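You operate a simulated robot arm through the tools that you are given. There is no shell and no other tool. Be economical: measure what you need, move in short steps, check, and stop when the job is done.

Carry out the task below with a simulated two-armed robot. There is one attempt and no reset: what you move stays moved.

## Task
Close the till: 50 cent cup onto the counter, drawer shut and locked, till and scale off.
Fine: pull the drawer open by hand, no sale keys; the other cups stay in their cells; the scale is the till scale.

Only the result counts: the job must be done as asked and must still hold three seconds after the hand-in. Knocking over, shifting, dropping, spilling or breaking anything else fails it.

## Robot
Two 7-joint arms with fingered hands on one trunk, on a base that drives. Base frame: it is fixed to the floor where the robot stands at the start and does not move with it; the origin is under the middle of the robot, x ahead of it, y to its left, z up. Lengths are in mm, angles in rad, forces in N, time in s.
The left shoulder is at the start at [70, 145, 962], the right one opposite. With the tool pointing down near the work surface each hand reaches from about 440 to 800 mm from the robot's upright axis, wherever it stands, measured 20 degrees to its own side. Places, roughly: cash drawer [700, 100, 700]; lock lever [800, -200, 700]; till counter [1100, 100, 900]; till power key [500, 200, 900]; till scale power key [1100, -300, 900]. Payload 3.5 kg a hand.
The tool frame of a hand sits at the grasp point between the pads (the TCP): z along the fingers, y along the line on which they close. The tips reach 25 mm beyond it. Largest opening 88 mm; the body of the gripper starts 29 mm behind the TCP. The gripper is a hand of 4 fingers: y runs from the thumb to the fingers, the wrist lies at [-13, -97, -162] in the tool frame, and closing takes about 1.5 s.
Orientation is told as [roll, pitch, yaw] about the base's x, y, z axes, in that order, counted from this pose: with the fingers straight down and the wrist toward the robot, the tool's x, y and z point along [0, 1, 0], [1, 0, 0] and [0, 0, -1] of the base frame.

## Interface
- The arms move only by the tool play_rows. It takes "left_moves", "right_moves" or both (then of equal length, played together; a hand with none holds still); each is a list of rows, each a list of 7 numbers: the shift along the base's x, y, z in mm, then the turn, a rotation vector about the base's x, y, z in rad, then the opening in per cent of the stroke, from 0 (shut) to 100 (fully open). In form: [[x, y, z, ax, ay, az, fingers], ...]. A call has 1 to 20 rows; each row is the pose to reach, as a shift and turn from the pose commanded when the call began. Each row takes 0.2 s and may step no farther than 50 mm and 0.15 rad from the row before; otherwise, or with a gripper value out of range, the whole call is refused. Where a pose cannot be reached the arm comes as near as it can. A force on the tool above 50 N (or 10 N above the force at the start of the call, whichever is more), or a blocked arm, ends the call early, and 0.2 s more pass. The fingers move at their own pace (about 45 mm/s each) and stop on an object; they squeeze with about 32 N. The grip force told is the motor's: it shows also when the fingers shut on nothing. Time passes only in rows, and 0.2 s behind the last, so rows that repeat a pose let the fingers close. It gives the time, the measured TCP pose, the force on the tool (base axes), the opening and the grip force at its end, in the units of the frame above (readings bear some noise), with the torque about the TCP (base axes, N m) and any sound that the robot's microphone picked up.
- Cameras (640 x 400 px; columns grow to the right, rows downward): "scene" is now at [142.7, -5.5, 1294.4]; the picture's right is [-0.06, -1.00, 0.00], its down [-0.44, 0.03, -0.90] and it looks along [0.90, -0.06, -0.44] (base axes); focal length 220 px, centre (320, 200). "left" rides on the left gripper at [-64, -83, -98] in its tool frame; the picture's right is [-0.62, -0.37, 0.69], its down [0.71, -0.63, 0.30] and it looks along [0.32, 0.68, 0.65] (tool axes); focal length 265 px, centre (320, 200). "right" rides on the right gripper at [64, -83, -98] in its tool frame; the picture's right is [-0.62, 0.37, -0.69], its down [-0.71, -0.63, 0.30] and it looks along [-0.32, 0.68, 0.65] (tool axes); focal length 265 px, centre (320, 200). There is no depth. A picture from a camera that has moved, and an enlarged one, comes with that camera's place and axes in the base frame and with its lens.
- camera(camera): a new picture of that camera. The clock stands still meanwhile.
- move_column(by): slides the trunk up (or, below 0, down) by that many mm; the arms and the scene camera ride with it, the base frame stays. It gives what a move gives, with no picture.
- drive_base(legs): drives the robot by 1 to 6 legs, each [ahead, left, turn to the left] in mm, mm and rad, along the robot's own axes; the way and the turn of a leg run together, so that a leg with both is an arc; at most 1500 mm and 3.142 rad a leg. The arms and the cameras ride along, it lands a little off, and it stops where it bumps. It gives what a move gives.
- preshape(shape, hand): the hand has 4 fingers and takes this shape, open, in about a second: jaw (thumb against the fingers, like two jaws); tri (thumb and two fingers); tip (a fingertip pinch); poke (one finger out to press); point (the index stretched); flat (the hand flat); cup (the hand cupped); fist (a fist). The gripper value then closes the fingers along that shape, each until it touches; the sizes above hold for jaw. It gives what a move gives, with no picture.
- pan_tilt(pan, tilt): turns the head with the scene camera to pan (to the left, within 1.501 rad either way) and tilt (down, from -0.506 to 1.204), counted from straight ahead of the robot. It gives what a move gives.
- enlarge(camera, box): a new picture of the part [left, top, right, bottom] of that camera's present view, enlarged. The clock stands still meanwhile.
- job_done(): hands the job in; it is judged then, once.

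Work in short steps. Places have to be worked out from the pictures, the camera data and where the tool is seen: move nearer, look again, correct. Check each grasp and each placing, and mend what went wrong. You have 120 turns and 108 pictures in all, those below and enlarged ones among them. Open the grippers and draw the arms clear of the work before you hand the job in, unless the task says otherwise; then end with one line.

The tools are called after "Emit:" as name(argument=value, ...) on one line, values as JSON. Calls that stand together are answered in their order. play_rows: Moves the arms, as the interface text tells. Its arguments: {"type":"object","properties":{"left_moves":{"type":"array"},"right_moves":{"type":"array"}},"required":[]} The other tools are called the same way: move_column (by) slides the trunk up or down; preshape (shape, hand) gives the hand a shape; drive_base (legs) drives the base; pan_tilt (pan, tilt) turns the head that bears the scene camera; camera (camera) takes a picture; enlarge (camera, box) takes an enlarged picture of a part of a camera's view; job_done () hands the job in.

At the start:

```text
time: 0.0
left_position: [533.9, 165.3, 1194.3]
left_orientation: [0.0, 0.0, 0.001]
left_force: [0.4, 0.7, -0.6]
left_moment: [0.04, 0.02, 0.01]
left_width: 87.6
left_finger_force: 0.0
left_shape: jaw
right_position: [500.8, -253.5, 1208.5]
right_orientation: [0.001, 0.001, -0.001]
right_force: [-1.1, -0.5, 0.5]
right_moment: [-0.02, -0.03, 0.01]
right_width: 87.6
right_finger_force: 0.1
right_shape: jaw
trunk travel left (down, up): [-525.0, 315.0]
robot x, y, heading: [-2.0, -0.8, 0.002]
head pan, tilt: [-0.063, 0.454]
```

scene: 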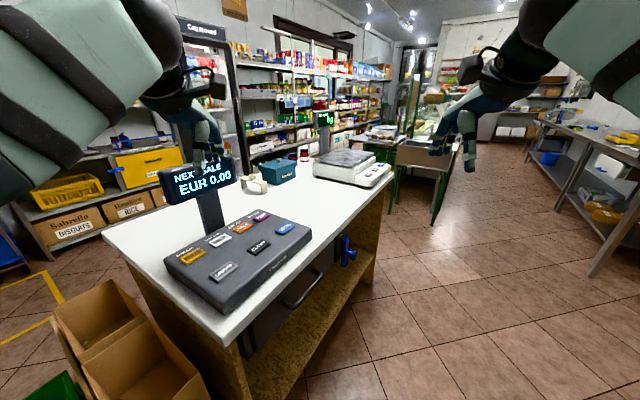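
right: 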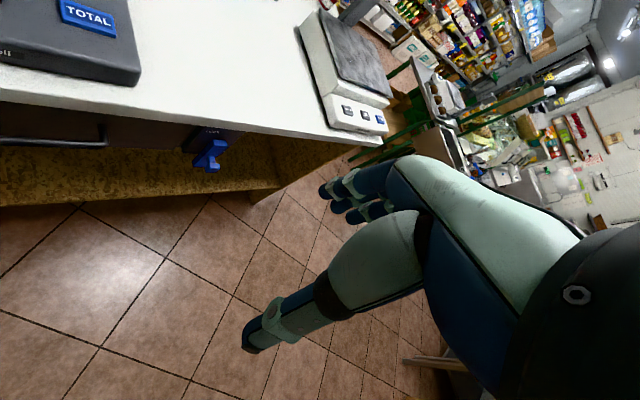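
left: 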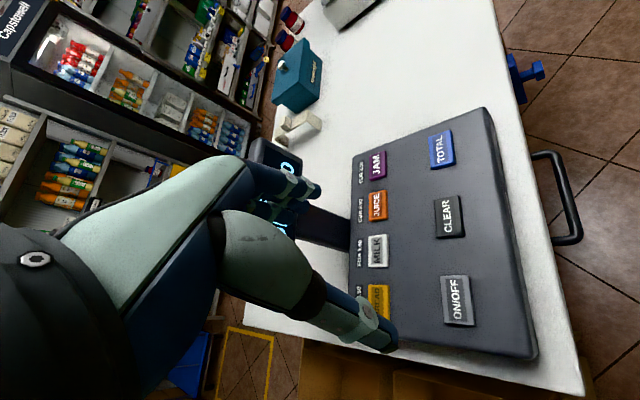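

The counter runs diagonally ahead to the right: the till is near, the drawer handle is below its front edge, and the lever and scale lie farther along. I enlarge the key parts.

Emit:
enlarge(camera="scene", box=[150, 170, 350, 360])

Emit:
enlarge(camera="scene", box=[230, 110, 400, 270])

Emit:
enlarge(camera="right", box=[0, 60, 400, 220])

```text
2.11 times, centred on (250, 265) of scene
camera zoom: at [142.7, -5.5, 1294.4], right [-0.06, -1.0, 0.0], down [-0.44, 0.03, -0.9], along [0.9, -0.06, -0.44], focal length 463 px, centre (467, 63)
```

zoom: 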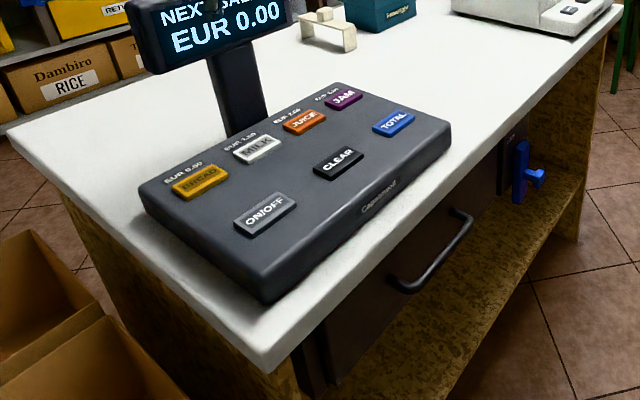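

```text
2.50 times, centred on (315, 190) of scene
camera zoom: at [142.7, -5.5, 1294.4], right [-0.06, -1.0, 0.0], down [-0.44, 0.03, -0.9], along [0.9, -0.06, -0.44], focal length 550 px, centre (332, 225)
```

zoom: 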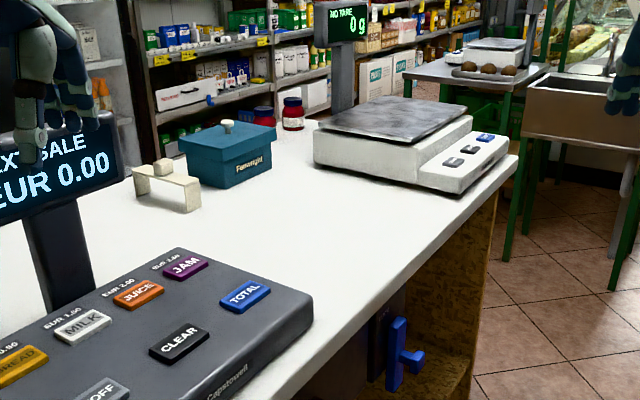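

```text
1.60 times, centred on (200, 140) of right
camera zoom: at [418.6, -188.8, 1306.3], right [0.37, -0.62, 0.69], down [-0.63, -0.71, -0.3], along [0.68, -0.32, -0.65], focal length 425 px, centre (512, 296)
```

zoom: 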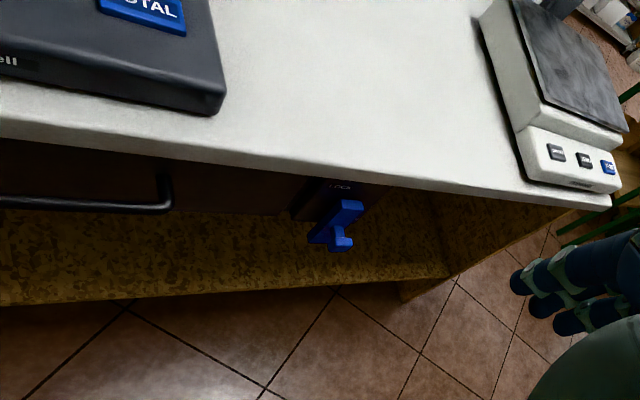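

Measured so far: ON/OFF key about (532,188,931), lever knob about (819,-180,720), handle from (555,55,779) to (670,-35,779). The counter front runs along about (0.81,-0.58). I look around for room to drive before turning to face it.

Emit:
pan_tilt(pan=-1.3, tilt=0.6)

Emit:
camera(camera="scene")

Emit:
pan_tilt(pan=1.3, tilt=0.6)

Emit:
camera(camera="scene")

```text
time: 1.4
left_position: [534.3, 165.4, 1192.2]
left_orientation: [0.001, 0.0, 0.0]
left_force: [0.3, 0.0, 0.8]
left_moment: [0.02, 0.02, 0.0]
left_width: 87.5
left_finger_force: 0.0
left_shape: jaw
right_position: [499.7, -253.1, 1207.7]
right_orientation: [0.0, 0.0, 0.002]
right_force: [-0.2, -1.2, 0.0]
right_moment: [0.0, -0.02, 0.01]
right_width: 87.6
right_finger_force: 0.1
right_shape: jaw
trunk travel left (down, up): [-525.0, 315.0]
robot x, y, heading: [3.1, -1.5, 0.001]
head pan, tilt: [-1.3, 0.6]
```

```text
101 pictures are left
camera scene: at [74.7, -85.0, 1281.3], right [-0.96, -0.27, 0.0], down [-0.15, 0.54, -0.83], along [0.22, -0.8, -0.56], focal length 220 px, centre (320, 200)
```

scene: 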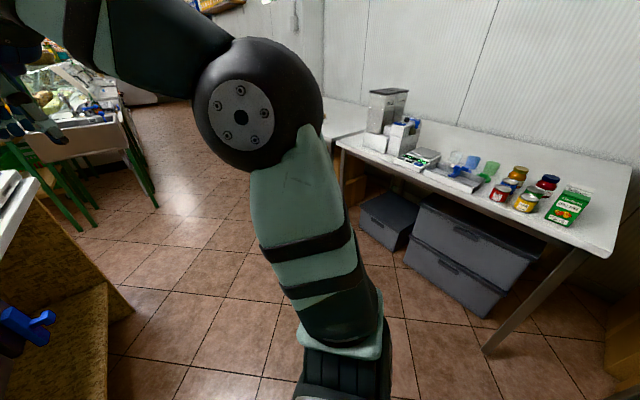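

```text
time: 3.8
left_position: [535.1, 165.3, 1192.5]
left_orientation: [-0.001, 0.001, 0.0]
left_force: [0.0, 0.4, -0.1]
left_moment: [-0.01, 0.01, -0.03]
left_width: 87.6
left_finger_force: 0.1
left_shape: jaw
right_position: [500.0, -253.1, 1206.8]
right_orientation: [0.002, 0.0, 0.002]
right_force: [0.1, 0.8, 0.4]
right_moment: [0.02, 0.01, -0.03]
right_width: 87.5
right_finger_force: 0.1
right_shape: jaw
trunk travel left (down, up): [-525.0, 315.0]
robot x, y, heading: [-0.2, 2.0, -0.003]
head pan, tilt: [1.3, 0.6]
```

```text
100 pictures are left
camera scene: at [74.7, 85.3, 1281.3], right [0.96, -0.27, 0.0], down [-0.15, -0.54, -0.83], along [0.22, 0.8, -0.56], focal length 220 px, centre (320, 200)
```

scene: 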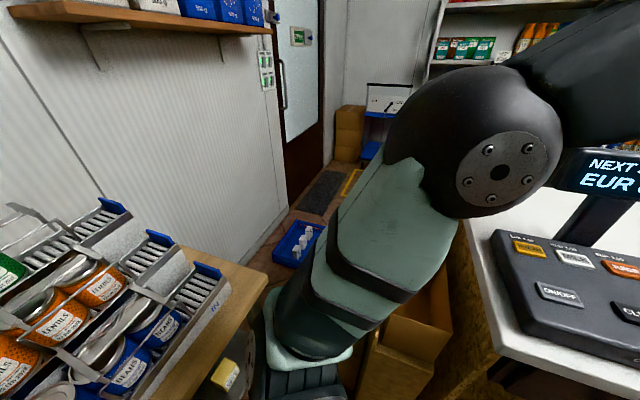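

The aisle is about 1.3 m wide, with a table on the other side. I drive to stand square in front of the drawer, about 640 mm from the counter edge, turning left about 0.95.

Emit:
drive_base(legs=[[0, -500, 0], [240, 0, 0], [0, 0, 0.95]])

Emit:
pan_tilt(pan=0, tilt=0.75)

Emit:
camera(camera="scene")

```text
time: 10.5
left_position: [408.0, 42.6, 1192.5]
left_orientation: [-0.001, 0.0, 0.96]
left_force: [0.5, 0.8, -0.3]
left_moment: [-0.03, 0.02, 0.04]
left_width: 87.7
left_finger_force: 0.0
left_shape: jaw
right_position: [732.7, -225.3, 1207.8]
right_orientation: [0.0, 0.0, 0.961]
right_force: [0.1, 0.7, -0.3]
right_moment: [-0.04, -0.03, 0.0]
right_width: 87.6
right_finger_force: 0.0
right_shape: jaw
trunk travel left (down, up): [-525.0, 315.0]
robot x, y, heading: [241.2, -488.1, 0.962]
head pan, tilt: [1.3, 0.6]
```

```text
time: 11.9
left_position: [410.0, 42.7, 1191.4]
left_orientation: [-0.001, 0.0, 0.96]
left_force: [-0.8, -0.1, 0.4]
left_moment: [0.0, -0.04, -0.03]
left_width: 87.6
left_finger_force: 0.0
left_shape: jaw
right_position: [732.9, -225.0, 1207.8]
right_orientation: [0.0, 0.0, 0.961]
right_force: [0.8, -0.3, 0.1]
right_moment: [0.03, -0.02, 0.0]
right_width: 87.2
right_finger_force: 0.0
right_shape: jaw
trunk travel left (down, up): [-525.0, 315.0]
robot x, y, heading: [236.2, -487.9, 0.957]
head pan, tilt: [0.0, 0.75]
```

```text
99 pictures are left
camera scene: at [315.5, -380.8, 1268.4], right [0.82, -0.57, 0.0], down [-0.39, -0.56, -0.73], along [0.42, 0.6, -0.68], focal length 220 px, centre (320, 200)
```

scene: 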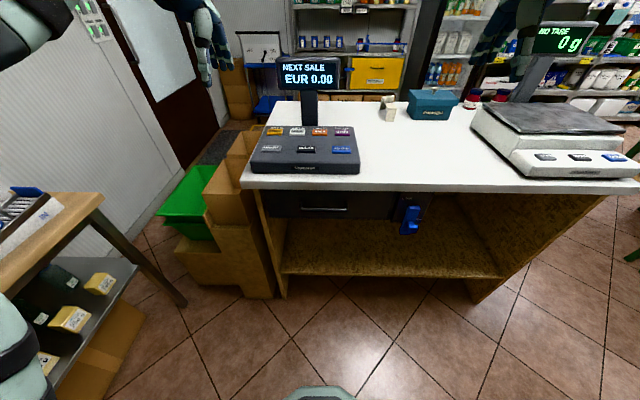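

Now square to the counter. I enlarge the drawer and lever, and the scale keys.

Emit:
enlarge(camera="scene", box=[240, 120, 440, 245])

Emit:
enlarge(camera="scene", box=[460, 80, 640, 200])

Emit:
camera(camera="right")

Emit:
camera(camera="left")

```text
3.20 times, centred on (340, 182) of scene
camera zoom: at [315.5, -380.8, 1268.4], right [0.82, -0.57, 0.0], down [-0.39, -0.56, -0.73], along [0.42, 0.6, -0.68], focal length 704 px, centre (256, 256)
```

zoom: 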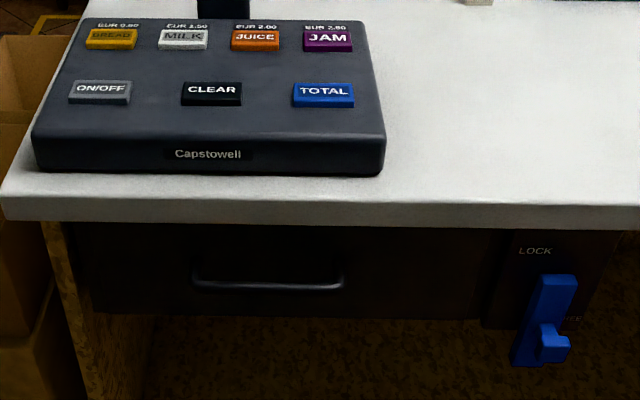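

```text
3.33 times, centred on (550, 140) of scene
camera zoom: at [315.5, -380.8, 1268.4], right [0.82, -0.57, 0.0], down [-0.39, -0.56, -0.73], along [0.42, 0.6, -0.68], focal length 733 px, centre (-447, 400)
```

zoom: 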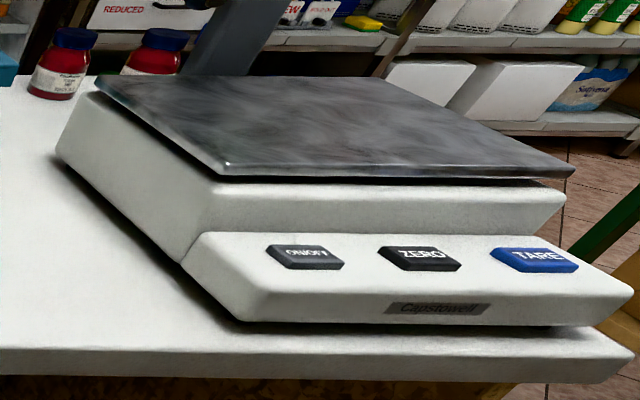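

```text
96 pictures are left
camera right: at [634.3, -256.4, 1306.3], right [0.72, -0.05, 0.69], down [0.22, -0.93, -0.3], along [0.66, 0.37, -0.65], focal length 265 px, centre (320, 200)
```

right: 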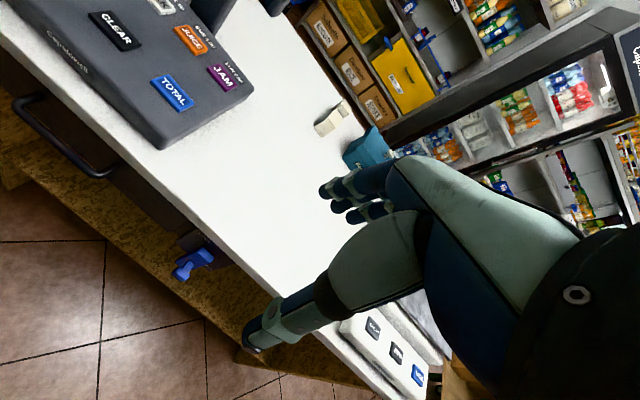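

```text
95 pictures are left
camera left: at [414.3, -62.4, 1291.2], right [0.3, -0.66, -0.69], down [-0.95, -0.11, -0.3], along [0.13, 0.75, -0.65], focal length 265 px, centre (320, 200)
```

left: 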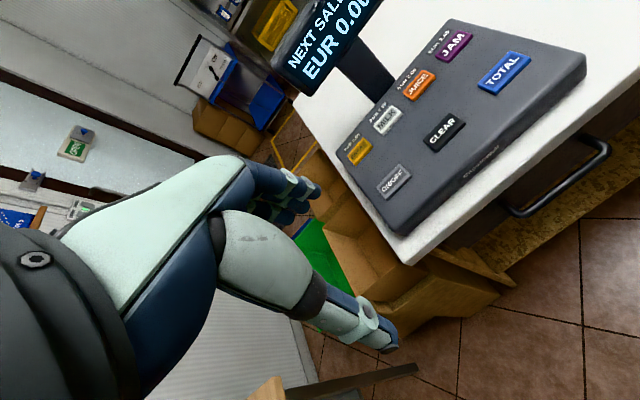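

I look closer at the lever and its labels.

Emit:
enlarge(camera="scene", box=[390, 188, 440, 240])

Emit:
enlarge(camera="right", box=[150, 215, 240, 300])

```text
7.69 times, centred on (415, 214) of scene
camera zoom: at [315.5, -380.8, 1268.4], right [0.82, -0.57, 0.0], down [-0.39, -0.56, -0.73], along [0.42, 0.6, -0.68], focal length 1692 px, centre (-411, 92)
```

zoom: 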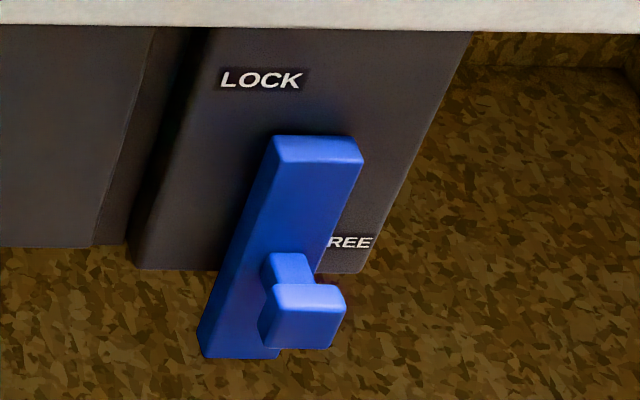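

```text
4.71 times, centred on (195, 258) of right
camera zoom: at [634.3, -256.4, 1306.3], right [0.72, -0.05, 0.69], down [0.22, -0.93, -0.3], along [0.66, 0.37, -0.65], focal length 1249 px, centre (908, -71)
```

zoom: 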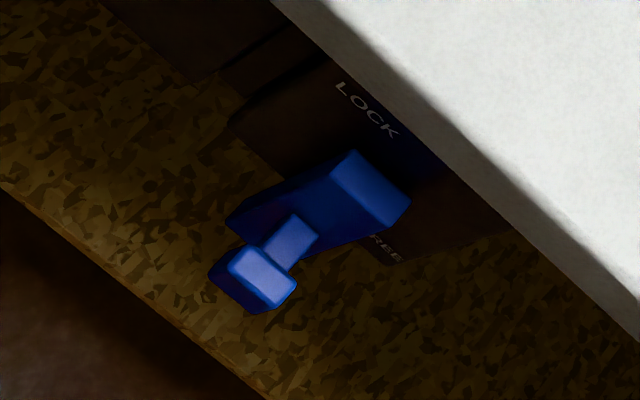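

The lever hangs down by FREE, so the drawer should slide. I judge the handle bar to be horizontal at 617 mm ahead of the robot, about 15 mm right of centre, z 779. I bring the left hand down in front of it, fingers turned forward.

Emit:
play_rows(left_moves=[[13.8, -8.8, -37.5, 0.117, -0.082, 0, 60], [27.6, -17.6, -75, 0.234, -0.164, 0, 60], [41.5, -26.5, -112.6, 0.35, -0.246, 0, 60], [55.3, -35.3, -150.2, 0.467, -0.328, 0, 60], [69.1, -44.1, -187.7, 0.584, -0.41, 0, 60], [82.9, -52.9, -225.3, 0.701, -0.493, 0, 60], [96.7, -61.7, -262.8, 0.818, -0.575, 0, 60], [110.5, -70.5, -300.4, 0.935, -0.657, 0, 60], [124.4, -79.4, -337.9, 1.051, -0.739, 0, 60], [138.2, -88.2, -375.5, 1.168, -0.821, 0, 60], [152, -97, -413, 1.285, -0.903, 0, 60], [152, -97, -413, 1.285, -0.903, 0, 60]])

Emit:
camera(camera="scene")

Emit:
camera(camera="left")

```text
time: 14.3
left_position: [595.6, 28.7, 894.0]
left_orientation: [-0.107, -1.274, 0.963]
left_force: [-16.3, -10.5, 58.9]
left_moment: [0.0, 0.02, 0.07]
left_width: 40.8
left_finger_force: 0.0
left_shape: jaw
left hand out of reach, approached as far as the arm can: row 8, 9, 10, 11
right_position: [723.7, -231.1, 1213.1]
right_orientation: [-0.002, -0.006, 0.964]
right_force: [-0.3, 0.2, -0.9]
right_moment: [-0.04, -0.01, 0.02]
right_width: 87.3
right_finger_force: 0.1
right_shape: jaw
trunk travel left (down, up): [-525.0, 315.0]
robot x, y, heading: [237.8, -492.2, 0.962]
head pan, tilt: [0.0, 0.75]
stopped in row 11 (left hand): the force on the tool passed its limit at 119 N (the readings are from after the stop); the commanded pose is now the measured one
```

```text
92 pictures are left
camera scene: at [305.7, -388.7, 1270.8], right [0.82, -0.57, 0.0], down [-0.38, -0.55, -0.74], along [0.42, 0.6, -0.67], focal length 220 px, centre (320, 200)
```

scene: 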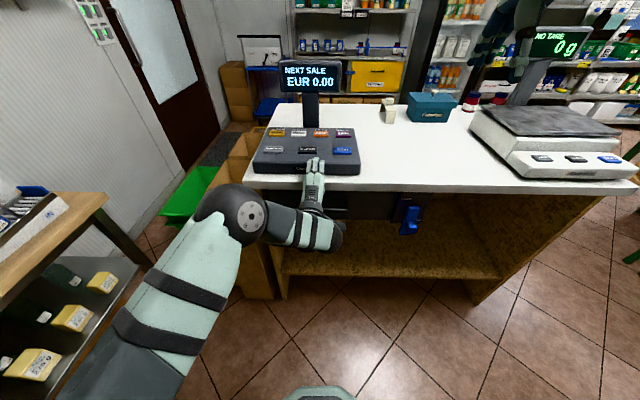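

```text
91 pictures are left
camera left: at [568.1, -104.4, 846.5], right [0.85, 0.01, -0.53], down [-0.45, 0.53, -0.71], along [0.28, 0.85, 0.45], focal length 265 px, centre (320, 200)
```

left: 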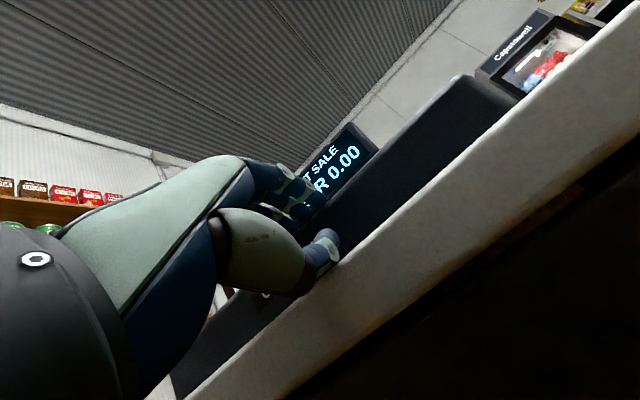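

The arm ran out of reach and pressed on the counter edge. I lift straight up, draw back, then lower the trunk.

Emit:
play_rows(left_moves=[[0, 0, 30, 0, 0, 0, 60], [-10, -14, 45, 0, 0, 0, 60], [-38, -53, 45, 0, 0, 0, 60], [-65, -94, 45, 0, 0, 0, 60], [-80, -115, 45, 0, 0, 0, 60]])

Emit:
camera(camera="scene")

```text
time: 15.5
left_position: [520.4, -81.0, 919.1]
left_orientation: [-0.11, -1.231, 0.964]
left_force: [0.3, 0.7, -0.3]
left_moment: [-0.04, 0.0, 0.03]
left_width: 52.9
left_finger_force: 0.2
left_shape: jaw
right_position: [731.9, -224.0, 1205.9]
right_orientation: [0.0, 0.004, 0.96]
right_force: [-1.4, -0.1, -0.2]
right_moment: [0.02, 0.01, 0.02]
right_width: 87.5
right_finger_force: 0.0
right_shape: jaw
trunk travel left (down, up): [-525.0, 315.0]
robot x, y, heading: [239.4, -495.8, 0.959]
head pan, tilt: [0.0, 0.75]
```

```text
90 pictures are left
camera scene: at [315.2, -380.1, 1268.3], right [0.82, -0.57, 0.0], down [-0.39, -0.56, -0.73], along [0.42, 0.6, -0.68], focal length 220 px, centre (320, 200)
```

scene: 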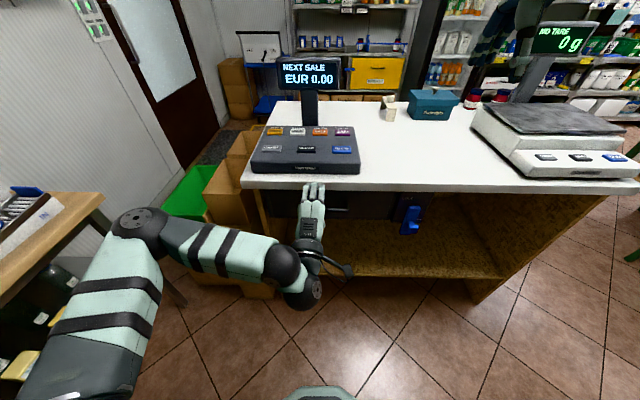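

Till unmoved. I lower the trunk by 200 mm.

Emit:
move_column(by=-200)

Emit:
camera(camera="scene")

Emit:
camera(camera="left")

```text
time: 17.6
left_position: [520.9, -81.8, 719.7]
left_orientation: [-0.104, -1.232, 0.959]
left_force: [-0.1, 1.1, -0.3]
left_moment: [0.02, -0.01, -0.01]
left_width: 52.8
left_finger_force: 0.1
left_shape: jaw
right_position: [732.9, -223.7, 1007.0]
right_orientation: [0.0, 0.004, 0.961]
right_force: [0.3, -0.7, 0.1]
right_moment: [0.0, 0.04, 0.0]
right_width: 87.7
right_finger_force: 0.0
right_shape: jaw
trunk travel left (down, up): [-325.0, 515.0]
robot x, y, heading: [234.9, -492.9, 0.965]
head pan, tilt: [0.0, 0.75]
```

```text
89 pictures are left
camera scene: at [315.4, -380.6, 1068.4], right [0.82, -0.57, 0.0], down [-0.39, -0.56, -0.73], along [0.42, 0.6, -0.68], focal length 220 px, centre (320, 200)
```

scene: 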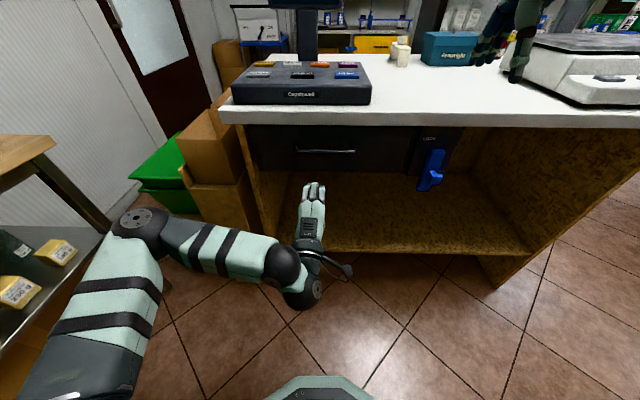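

```text
88 pictures are left
camera left: at [492.0, -216.4, 675.8], right [0.83, -0.01, -0.55], down [-0.47, 0.51, -0.72], along [0.29, 0.86, 0.42], focal length 265 px, centre (320, 200)
```

left: 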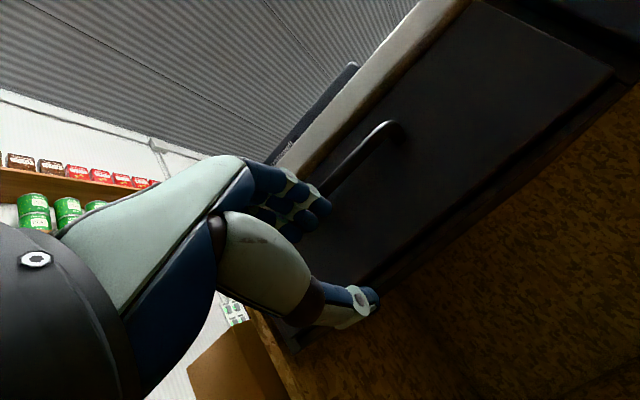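

Now I can see the handle free above the hand. I zoom in to triangulate its height from the two trunk heights.

Emit:
enlarge(camera="scene", box=[220, 90, 380, 190])

```text
4.00 times, centred on (300, 140) of scene
camera zoom: at [315.4, -380.6, 1068.4], right [0.82, -0.57, 0.0], down [-0.39, -0.56, -0.73], along [0.42, 0.6, -0.68], focal length 880 px, centre (400, 440)
```

zoom: 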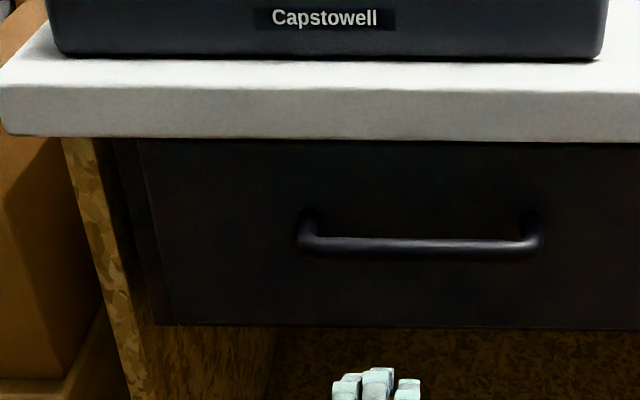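

I judge the bar at u≈600 ahead, z≈790, the drawer face 36 mm behind it. First I level the hand at 90 mm in front of it.

Emit:
play_rows(left_moves=[[7.5, 1, 23, 0.092, -0.065, 0.035, 60], [15, 2, 46, 0.185, -0.13, 0.07, 60], [22.5, 2.5, 70, 0.277, -0.195, 0.104, 60], [22.5, 2.5, 70, 0.277, -0.195, 0.104, 60]])

Emit:
enlarge(camera="scene", box=[220, 90, 380, 190])

Emit:
camera(camera="left")

```text
time: 18.6
left_position: [533.1, -62.9, 811.3]
left_orientation: [-1.72, -1.555, 2.677]
left_force: [-0.2, -0.5, -0.4]
left_moment: [-0.01, -0.01, 0.01]
left_width: 52.8
left_finger_force: 0.0
left_shape: jaw
left hand out of reach, approached as far as the arm can: row 2, 3, 4
right_position: [732.4, -224.7, 1006.0]
right_orientation: [-0.001, 0.003, 0.961]
right_force: [-1.1, 0.2, -0.5]
right_moment: [0.01, -0.02, 0.02]
right_width: 87.7
right_finger_force: 0.2
right_shape: jaw
trunk travel left (down, up): [-325.0, 515.0]
robot x, y, heading: [236.5, -490.5, 0.96]
head pan, tilt: [0.0, 0.75]
```

```text
4.00 times, centred on (300, 140) of scene
camera zoom: at [315.6, -380.5, 1068.3], right [0.82, -0.57, 0.0], down [-0.39, -0.56, -0.73], along [0.42, 0.6, -0.68], focal length 880 px, centre (400, 440)
```

zoom: 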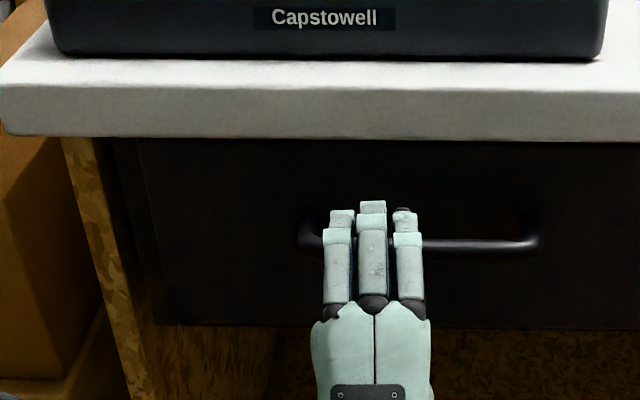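

```text
85 pictures are left
camera left: at [530.1, -180.4, 729.2], right [0.91, 0.21, -0.36], down [-0.4, 0.66, -0.64], along [0.1, 0.73, 0.68], focal length 265 px, centre (320, 200)
```

left: 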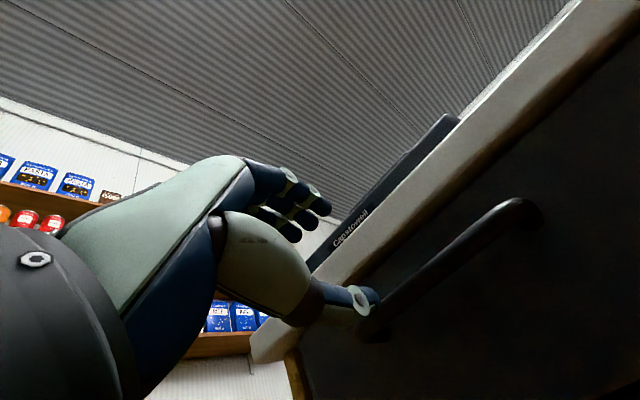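

The arm stops short of the height wanted, so I lower the trunk by another 130 mm and bring the hand up to z≈792.

Emit:
move_column(by=-130)

Emit:
play_rows(left_moves=[[5, -4, 37, 0, 0, 0, 60], [10, -8, 74, 0, 0, 0, 60], [15, -11, 111, 0, 0, 0, 60], [15, -11, 111, 0, 0, 0, 60]])

Emit:
camera(camera="scene")

Emit:
camera(camera="left")

```text
time: 20.2
left_position: [533.9, -63.5, 681.9]
left_orientation: [-1.662, -1.555, 2.617]
left_force: [-0.6, -0.6, 0.2]
left_moment: [-0.02, 0.02, 0.02]
left_width: 52.4
left_finger_force: 0.1
left_shape: jaw
right_position: [732.6, -222.9, 878.0]
right_orientation: [-0.001, 0.003, 0.962]
right_force: [-1.0, 0.1, -0.4]
right_moment: [0.0, -0.02, 0.02]
right_width: 87.7
right_finger_force: 0.1
right_shape: jaw
trunk travel left (down, up): [-195.0, 645.0]
robot x, y, heading: [240.9, -487.2, 0.958]
head pan, tilt: [0.0, 0.75]
```

```text
time: 21.2
left_position: [546.6, -74.4, 793.6]
left_orientation: [-1.659, -1.553, 2.614]
left_force: [-0.7, 0.8, 0.6]
left_moment: [0.03, -0.03, 0.02]
left_width: 52.8
left_finger_force: 0.0
left_shape: jaw
right_position: [732.7, -223.9, 877.7]
right_orientation: [0.001, 0.004, 0.961]
right_force: [-0.3, -0.1, -0.5]
right_moment: [0.0, -0.03, 0.01]
right_width: 87.8
right_finger_force: 0.1
right_shape: jaw
trunk travel left (down, up): [-195.0, 645.0]
robot x, y, heading: [241.6, -491.7, 0.959]
head pan, tilt: [0.0, 0.75]
```

```text
84 pictures are left
camera scene: at [315.5, -380.6, 938.4], right [0.82, -0.57, 0.0], down [-0.39, -0.56, -0.73], along [0.42, 0.6, -0.68], focal length 220 px, centre (320, 200)
```

scene: 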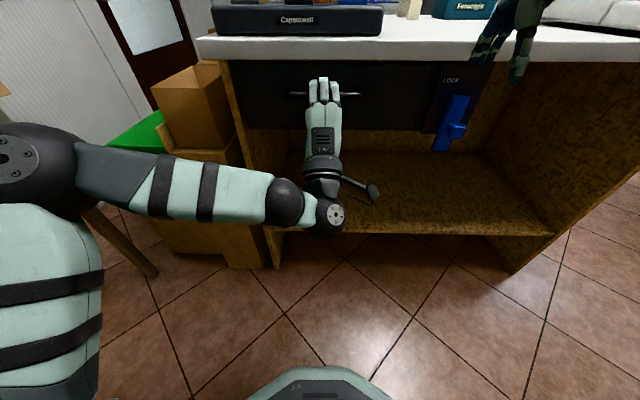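

```text
83 pictures are left
camera left: at [545.1, -191.7, 710.9], right [0.91, 0.21, -0.36], down [-0.4, 0.65, -0.64], along [0.1, 0.73, 0.68], focal length 265 px, centre (320, 200)
```

left: 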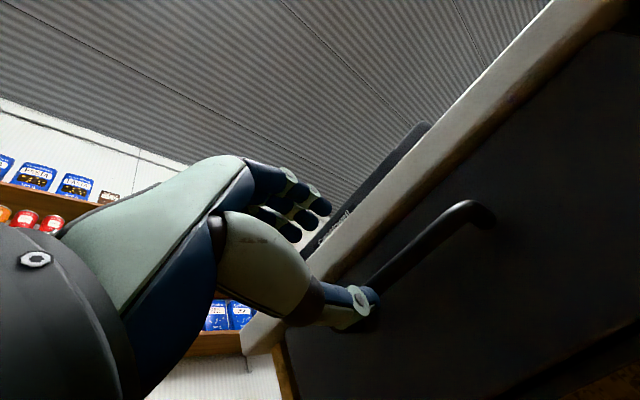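

Three views agree: bar at u≈600, z≈793; TCP at u≈516, z≈793. I advance 82 mm and then close.

Emit:
play_rows(left_moves=[[16, 22.5, 0, 0, 0, 0, 60], [32, 45, 0, 0, 0, 0, 60], [47, 67, 0, 0, 0, 0, 60], [47, 67, 0, 0, 0, 0, 60]])

Emit:
camera(camera="left")

Emit:
enlarge(camera="scene", box=[240, 40, 400, 140])

```text
time: 22.2
left_position: [594.5, -6.2, 794.3]
left_orientation: [-1.664, -1.552, 2.62]
left_force: [1.4, -0.4, 0.2]
left_moment: [0.0, 0.0, 0.0]
left_width: 52.7
left_finger_force: 0.0
left_shape: jaw
right_position: [732.4, -223.9, 877.8]
right_orientation: [-0.001, 0.004, 0.962]
right_force: [0.1, -0.2, -0.3]
right_moment: [0.0, 0.01, 0.02]
right_width: 88.0
right_finger_force: 0.1
right_shape: jaw
trunk travel left (down, up): [-195.0, 645.0]
robot x, y, heading: [238.6, -489.8, 0.962]
head pan, tilt: [0.0, 0.75]
```

```text
82 pictures are left
camera left: at [591.0, -124.9, 711.5], right [0.91, 0.21, -0.36], down [-0.4, 0.65, -0.64], along [0.1, 0.73, 0.68], focal length 265 px, centre (320, 200)
```

left: 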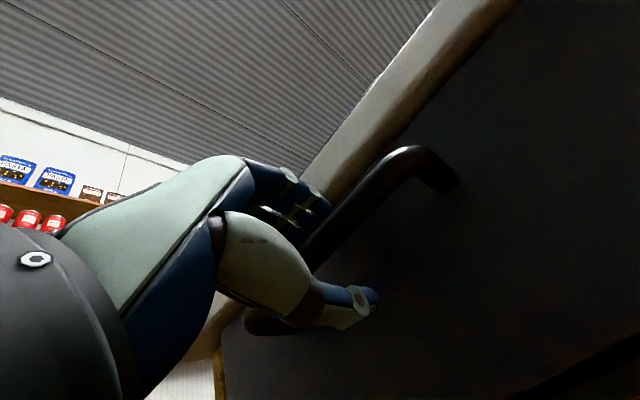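

```text
4.00 times, centred on (320, 90) of scene
camera zoom: at [315.5, -380.5, 938.4], right [0.82, -0.57, 0.0], down [-0.39, -0.56, -0.73], along [0.42, 0.6, -0.68], focal length 880 px, centre (320, 640)
```

zoom: 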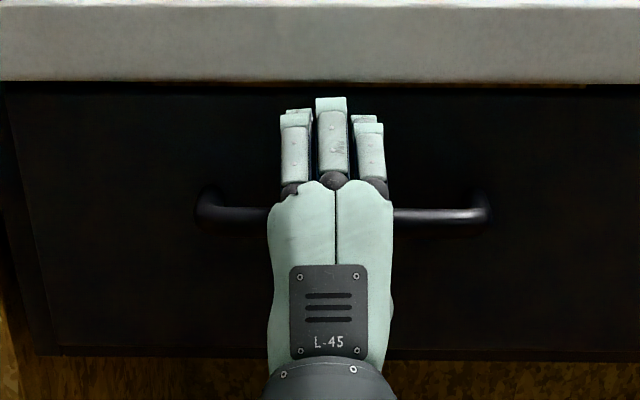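

The bar lies between thumb and fingers. I close on it.

Emit:
play_rows(left_moves=[[0, 0, 0, 0, 0, 0, 0], [0, 0, 0, 0, 0, 0, 0], [0, 0, 0, 0, 0, 0, 0], [0, 0, 0, 0, 0, 0, 0], [0, 0, 0, 0, 0, 0, 0], [0, 0, 0, 0, 0, 0, 0]])

Emit:
camera(camera="left")

```text
time: 23.6
left_position: [595.4, -5.6, 792.0]
left_orientation: [-1.492, -1.552, 2.451]
left_force: [3.5, 3.1, -3.8]
left_moment: [0.04, 0.01, -0.04]
left_width: 1.7
left_finger_force: 31.8
left_shape: jaw
right_position: [733.3, -223.1, 876.0]
right_orientation: [0.0, 0.004, 0.96]
right_force: [0.6, -0.1, 0.4]
right_moment: [0.0, -0.02, 0.02]
right_width: 87.5
right_finger_force: 0.0
right_shape: jaw
trunk travel left (down, up): [-195.0, 645.0]
robot x, y, heading: [240.6, -490.7, 0.964]
head pan, tilt: [0.0, 0.75]
```

```text
80 pictures are left
camera left: at [591.5, -124.5, 710.0], right [0.91, 0.21, -0.36], down [-0.4, 0.65, -0.64], along [0.1, 0.73, 0.68], focal length 265 px, centre (320, 200)
```

left: 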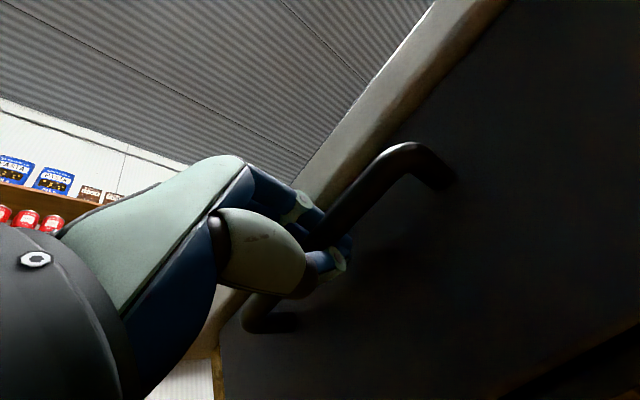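

The fingers have closed round behind the bar. I pull the drawer gently 60 mm by arm.

Emit:
play_rows(left_moves=[[-8.6, -12.3, 0, 0, 0, 0, 0], [-17.2, -24.5, 0, 0, 0, 0, 0], [-25.9, -36.8, 0, 0, 0, 0, 0], [-34.5, -49, 0, 0, 0, 0, 0]])

Emit:
camera(camera="scene")

```text
time: 24.6
left_position: [559.3, -55.6, 791.7]
left_orientation: [-1.631, -1.553, 2.588]
left_force: [-3.1, 1.4, -4.4]
left_moment: [0.01, 0.01, 0.0]
left_width: 2.0
left_finger_force: 32.0
left_shape: jaw
right_position: [732.8, -223.6, 875.9]
right_orientation: [-0.001, 0.004, 0.961]
right_force: [-0.3, 0.1, 0.5]
right_moment: [-0.04, 0.0, -0.03]
right_width: 87.8
right_finger_force: 0.1
right_shape: jaw
trunk travel left (down, up): [-195.0, 645.0]
robot x, y, heading: [242.3, -491.4, 0.967]
head pan, tilt: [0.0, 0.75]
```

```text
79 pictures are left
camera scene: at [315.4, -379.9, 938.3], right [0.82, -0.57, 0.0], down [-0.39, -0.56, -0.73], along [0.42, 0.6, -0.68], focal length 220 px, centre (320, 200)
```

scene: 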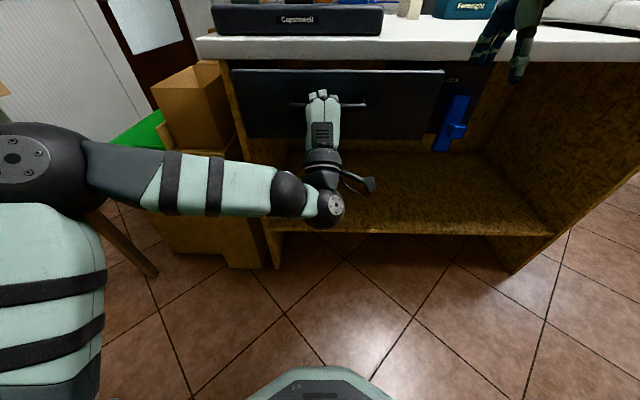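

The drawer slides freely. I back the base 160 mm with the hand hooked on the bar.

Emit:
drive_base(legs=[[-160, 0, 0]])

Emit:
camera(camera="scene")

```text
time: 26.0
left_position: [470.9, -185.6, 791.4]
left_orientation: [-1.613, -1.553, 2.567]
left_force: [-0.1, 0.9, -4.1]
left_moment: [0.1, 0.0, -0.02]
left_width: 1.7
left_finger_force: 32.2
left_shape: jaw
right_position: [643.7, -352.7, 877.0]
right_orientation: [0.0, 0.003, 0.961]
right_force: [-0.4, -0.2, 0.5]
right_moment: [-0.02, 0.0, -0.01]
right_width: 87.7
right_finger_force: 0.0
right_shape: jaw
trunk travel left (down, up): [-195.0, 645.0]
robot x, y, heading: [148.5, -621.8, 0.952]
head pan, tilt: [0.0, 0.75]
```

```text
78 pictures are left
camera scene: at [226.3, -508.5, 938.3], right [0.82, -0.57, 0.0], down [-0.39, -0.56, -0.73], along [0.42, 0.6, -0.68], focal length 220 px, centre (320, 200)
```

scene: 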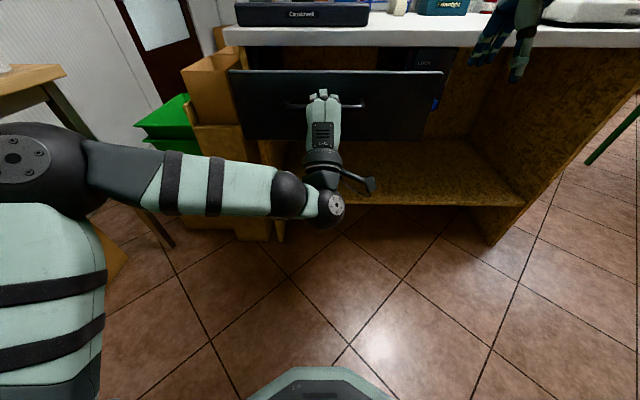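

Drawer is out about 215 mm. I check inside with the right hand's camera before letting go.

Emit:
camera(camera="right")

```text
77 pictures are left
camera right: at [545.2, -383.1, 975.2], right [0.72, -0.05, 0.69], down [0.22, -0.93, -0.3], along [0.66, 0.37, -0.66], focal length 265 px, centre (320, 200)
```

right: 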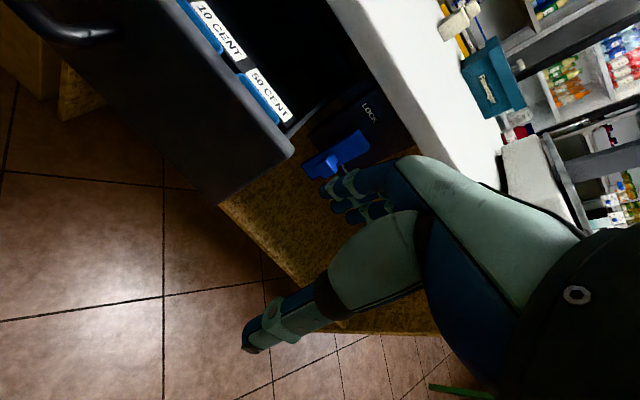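

Labels stand along the drawer's front; 50 CENT is at the right end. I open the left hand, back it off the bar and raise the trunk to look in.

Emit:
play_rows(left_moves=[[0, 0, 0, 0, 0, 0, 70], [0, 0, 0, 0, 0, 0, 70], [0, 0, 0, 0, 0, 0, 70], [0, 0, 0, 0, 0, 0, 70], [0, 0, 0, 0, 0, 0, 70], [-14, -20, 0, 0, 0, 0, 70], [-28, -40, 0, 0, 0, 0, 70], [-46, -65, 0, 0, 0, 0, 70]])

Emit:
camera(camera="scene")

Emit:
move_column(by=300)

Emit:
camera(camera="scene")

```text
time: 27.8
left_position: [425.3, -251.3, 792.0]
left_orientation: [-1.663, -1.555, 2.618]
left_force: [0.2, 1.1, -0.3]
left_moment: [-0.01, -0.03, -0.01]
left_width: 60.9
left_finger_force: 0.1
left_shape: jaw
right_position: [643.6, -353.2, 876.7]
right_orientation: [0.0, 0.004, 0.962]
right_force: [0.2, 0.3, 0.1]
right_moment: [0.01, -0.01, 0.0]
right_width: 87.7
right_finger_force: 0.0
right_shape: jaw
trunk travel left (down, up): [-195.0, 645.0]
robot x, y, heading: [148.2, -619.5, 0.958]
head pan, tilt: [0.0, 0.75]
```

```text
76 pictures are left
camera scene: at [226.1, -509.0, 938.4], right [0.82, -0.57, 0.0], down [-0.39, -0.56, -0.73], along [0.42, 0.6, -0.68], focal length 220 px, centre (320, 200)
```

scene: 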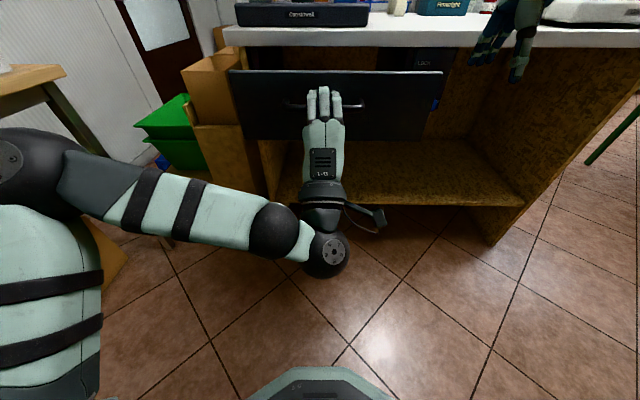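

```text
time: 30.8
left_position: [425.2, -250.0, 1093.0]
left_orientation: [-1.642, -1.552, 2.594]
left_force: [0.6, -0.7, 0.6]
left_moment: [0.02, 0.0, 0.01]
left_width: 61.5
left_finger_force: 0.1
left_shape: jaw
right_position: [645.6, -353.3, 1176.3]
right_orientation: [0.001, 0.005, 0.961]
right_force: [-0.2, -1.3, -0.4]
right_moment: [-0.01, 0.02, 0.04]
right_width: 87.7
right_finger_force: 0.0
right_shape: jaw
trunk travel left (down, up): [-495.0, 345.0]
robot x, y, heading: [148.9, -618.9, 0.961]
head pan, tilt: [0.0, 0.75]
```

```text
75 pictures are left
camera scene: at [226.3, -508.8, 1238.3], right [0.82, -0.57, 0.0], down [-0.39, -0.56, -0.73], along [0.42, 0.6, -0.68], focal length 220 px, centre (320, 200)
```

scene: 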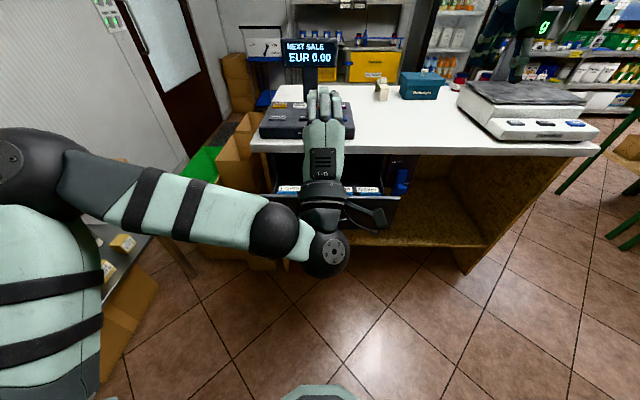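

The left hand blocks the view; I move it up and left, fingers down again, as at the start.

Emit:
play_rows(left_moves=[[-12.7, 11, 6.4, -0.115, 0.081, 0, 70], [-25.4, 22, 12.7, -0.23, 0.162, 0, 70], [-38.2, 32.9, 19.1, -0.346, 0.243, 0, 70], [-50.9, 43.8, 25.5, -0.461, 0.324, 0, 70], [-63.6, 54.8, 31.8, -0.576, 0.405, 0, 70], [-76.4, 65.7, 38.2, -0.692, 0.486, 0, 70], [-89.1, 76.7, 44.5, -0.807, 0.567, 0, 70], [-101.8, 87.6, 50.9, -0.922, 0.648, 0, 70], [-114.5, 98.6, 57.3, -1.037, 0.729, 0, 70], [-127.3, 109.5, 63.6, -1.153, 0.81, 0, 70], [-140, 120.5, 70, -1.268, 0.891, 0, 70]])

Emit:
camera(camera="scene")

Emit:
enlarge(camera="scene", box=[250, 150, 430, 220])

Emit:
camera(camera="right")

```text
time: 33.2
left_position: [478.8, -127.1, 1060.9]
left_orientation: [0.02, -0.186, 1.064]
left_force: [1.3, 0.6, 0.2]
left_moment: [0.05, 0.0, 0.02]
left_width: 61.6
left_finger_force: 0.1
left_shape: jaw
left hand out of reach, approached as far as the arm can: row 5, 6, 7, 8, 9, 10, 11
right_position: [644.2, -354.4, 1175.4]
right_orientation: [0.0, 0.003, 0.962]
right_force: [-0.5, -0.5, 0.5]
right_moment: [0.0, 0.01, 0.01]
right_width: 87.6
right_finger_force: 0.0
right_shape: jaw
trunk travel left (down, up): [-495.0, 345.0]
robot x, y, heading: [149.8, -618.2, 0.964]
head pan, tilt: [0.0, 0.75]
```

```text
74 pictures are left
camera scene: at [226.4, -508.7, 1238.3], right [0.82, -0.57, 0.0], down [-0.39, -0.56, -0.73], along [0.42, 0.6, -0.68], focal length 220 px, centre (320, 200)
```

scene: 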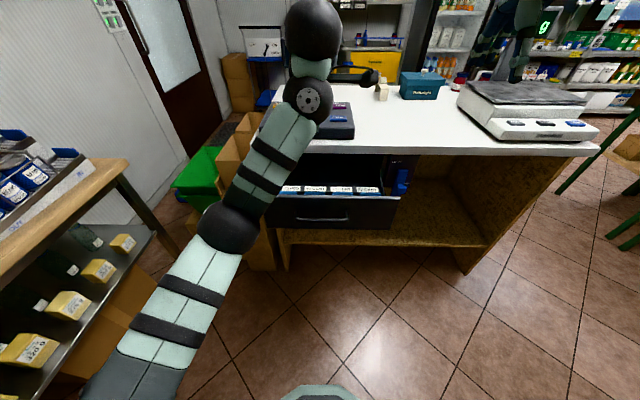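

```text
3.56 times, centred on (340, 185) of scene
camera zoom: at [226.4, -508.7, 1238.3], right [0.82, -0.57, 0.0], down [-0.39, -0.56, -0.73], along [0.42, 0.6, -0.68], focal length 782 px, centre (249, 253)
```

zoom: 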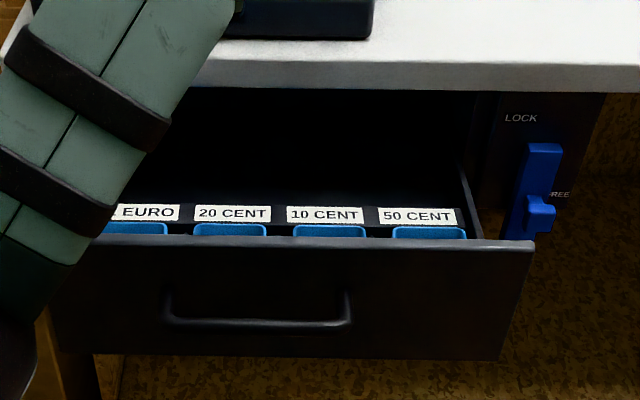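

```text
72 pictures are left
camera right: at [545.3, -383.4, 1275.2], right [0.72, -0.05, 0.69], down [0.22, -0.93, -0.3], along [0.66, 0.37, -0.66], focal length 265 px, centre (320, 200)
```

right: 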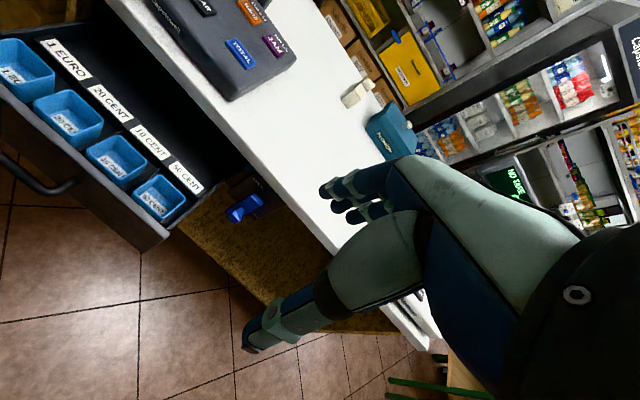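

The cups are visible, 50 CENT at the right end. I enlarge for its shape.

Emit:
enlarge(camera="right", box=[70, 110, 230, 250])

```text
2.86 times, centred on (150, 180) of right
camera zoom: at [545.3, -383.4, 1275.2], right [0.72, -0.05, 0.69], down [0.22, -0.93, -0.3], along [0.66, 0.37, -0.66], focal length 758 px, centre (806, 257)
```

zoom: 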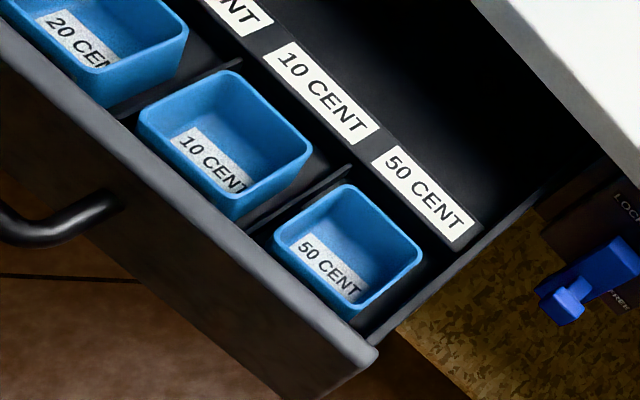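

The cup is open, about 55 mm square; its rim seems well below the drawer's top. I bring the right hand's camera over it for a steep look.

Emit:
play_rows(right_moves=[[16, 31, -20, 0, 0, 0, 100], [31, 62, -40, 0, 0, 0, 100], [46, 92, -60, 0, 0, 0, 100], [61, 121, -80, 0, 0, 0, 100], [76, 150, -100, 0, 0, 0, 100], [89, 175, -120, 0, 0, 0, 100], [89, 175, -120, 0, 0, 0, 100]])

Emit:
camera(camera="right")

Emit:
enlarge(camera="right", box=[0, 220, 160, 400])

```text
time: 34.8
left_position: [476.9, -127.3, 1062.0]
left_orientation: [0.021, -0.187, 1.064]
left_force: [-0.3, 0.2, 0.8]
left_moment: [0.03, 0.01, 0.0]
left_width: 61.8
left_finger_force: 0.1
left_shape: jaw
right_position: [726.3, -189.3, 1055.6]
right_orientation: [-0.002, 0.003, 0.962]
right_force: [-0.4, 0.7, 0.3]
right_moment: [-0.01, 0.0, 0.03]
right_width: 87.7
right_finger_force: 0.0
right_shape: jaw
right hand out of reach, approached as far as the arm can: row 6, 7
trunk travel left (down, up): [-495.0, 345.0]
robot x, y, heading: [149.3, -618.4, 0.96]
head pan, tilt: [0.0, 0.75]
```

```text
70 pictures are left
camera right: at [627.6, -220.4, 1154.3], right [0.72, -0.05, 0.69], down [0.22, -0.93, -0.3], along [0.66, 0.37, -0.66], focal length 265 px, centre (320, 200)
```

right: 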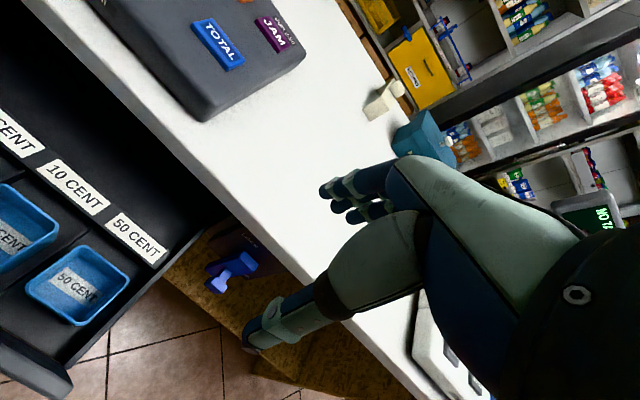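

```text
2.22 times, centred on (80, 310) of right
camera zoom: at [627.6, -220.4, 1154.3], right [0.72, -0.05, 0.69], down [0.22, -0.93, -0.3], along [0.66, 0.37, -0.66], focal length 590 px, centre (853, -44)
```

zoom: 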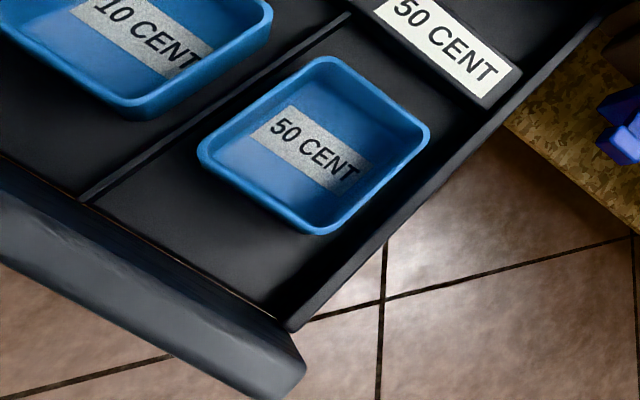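

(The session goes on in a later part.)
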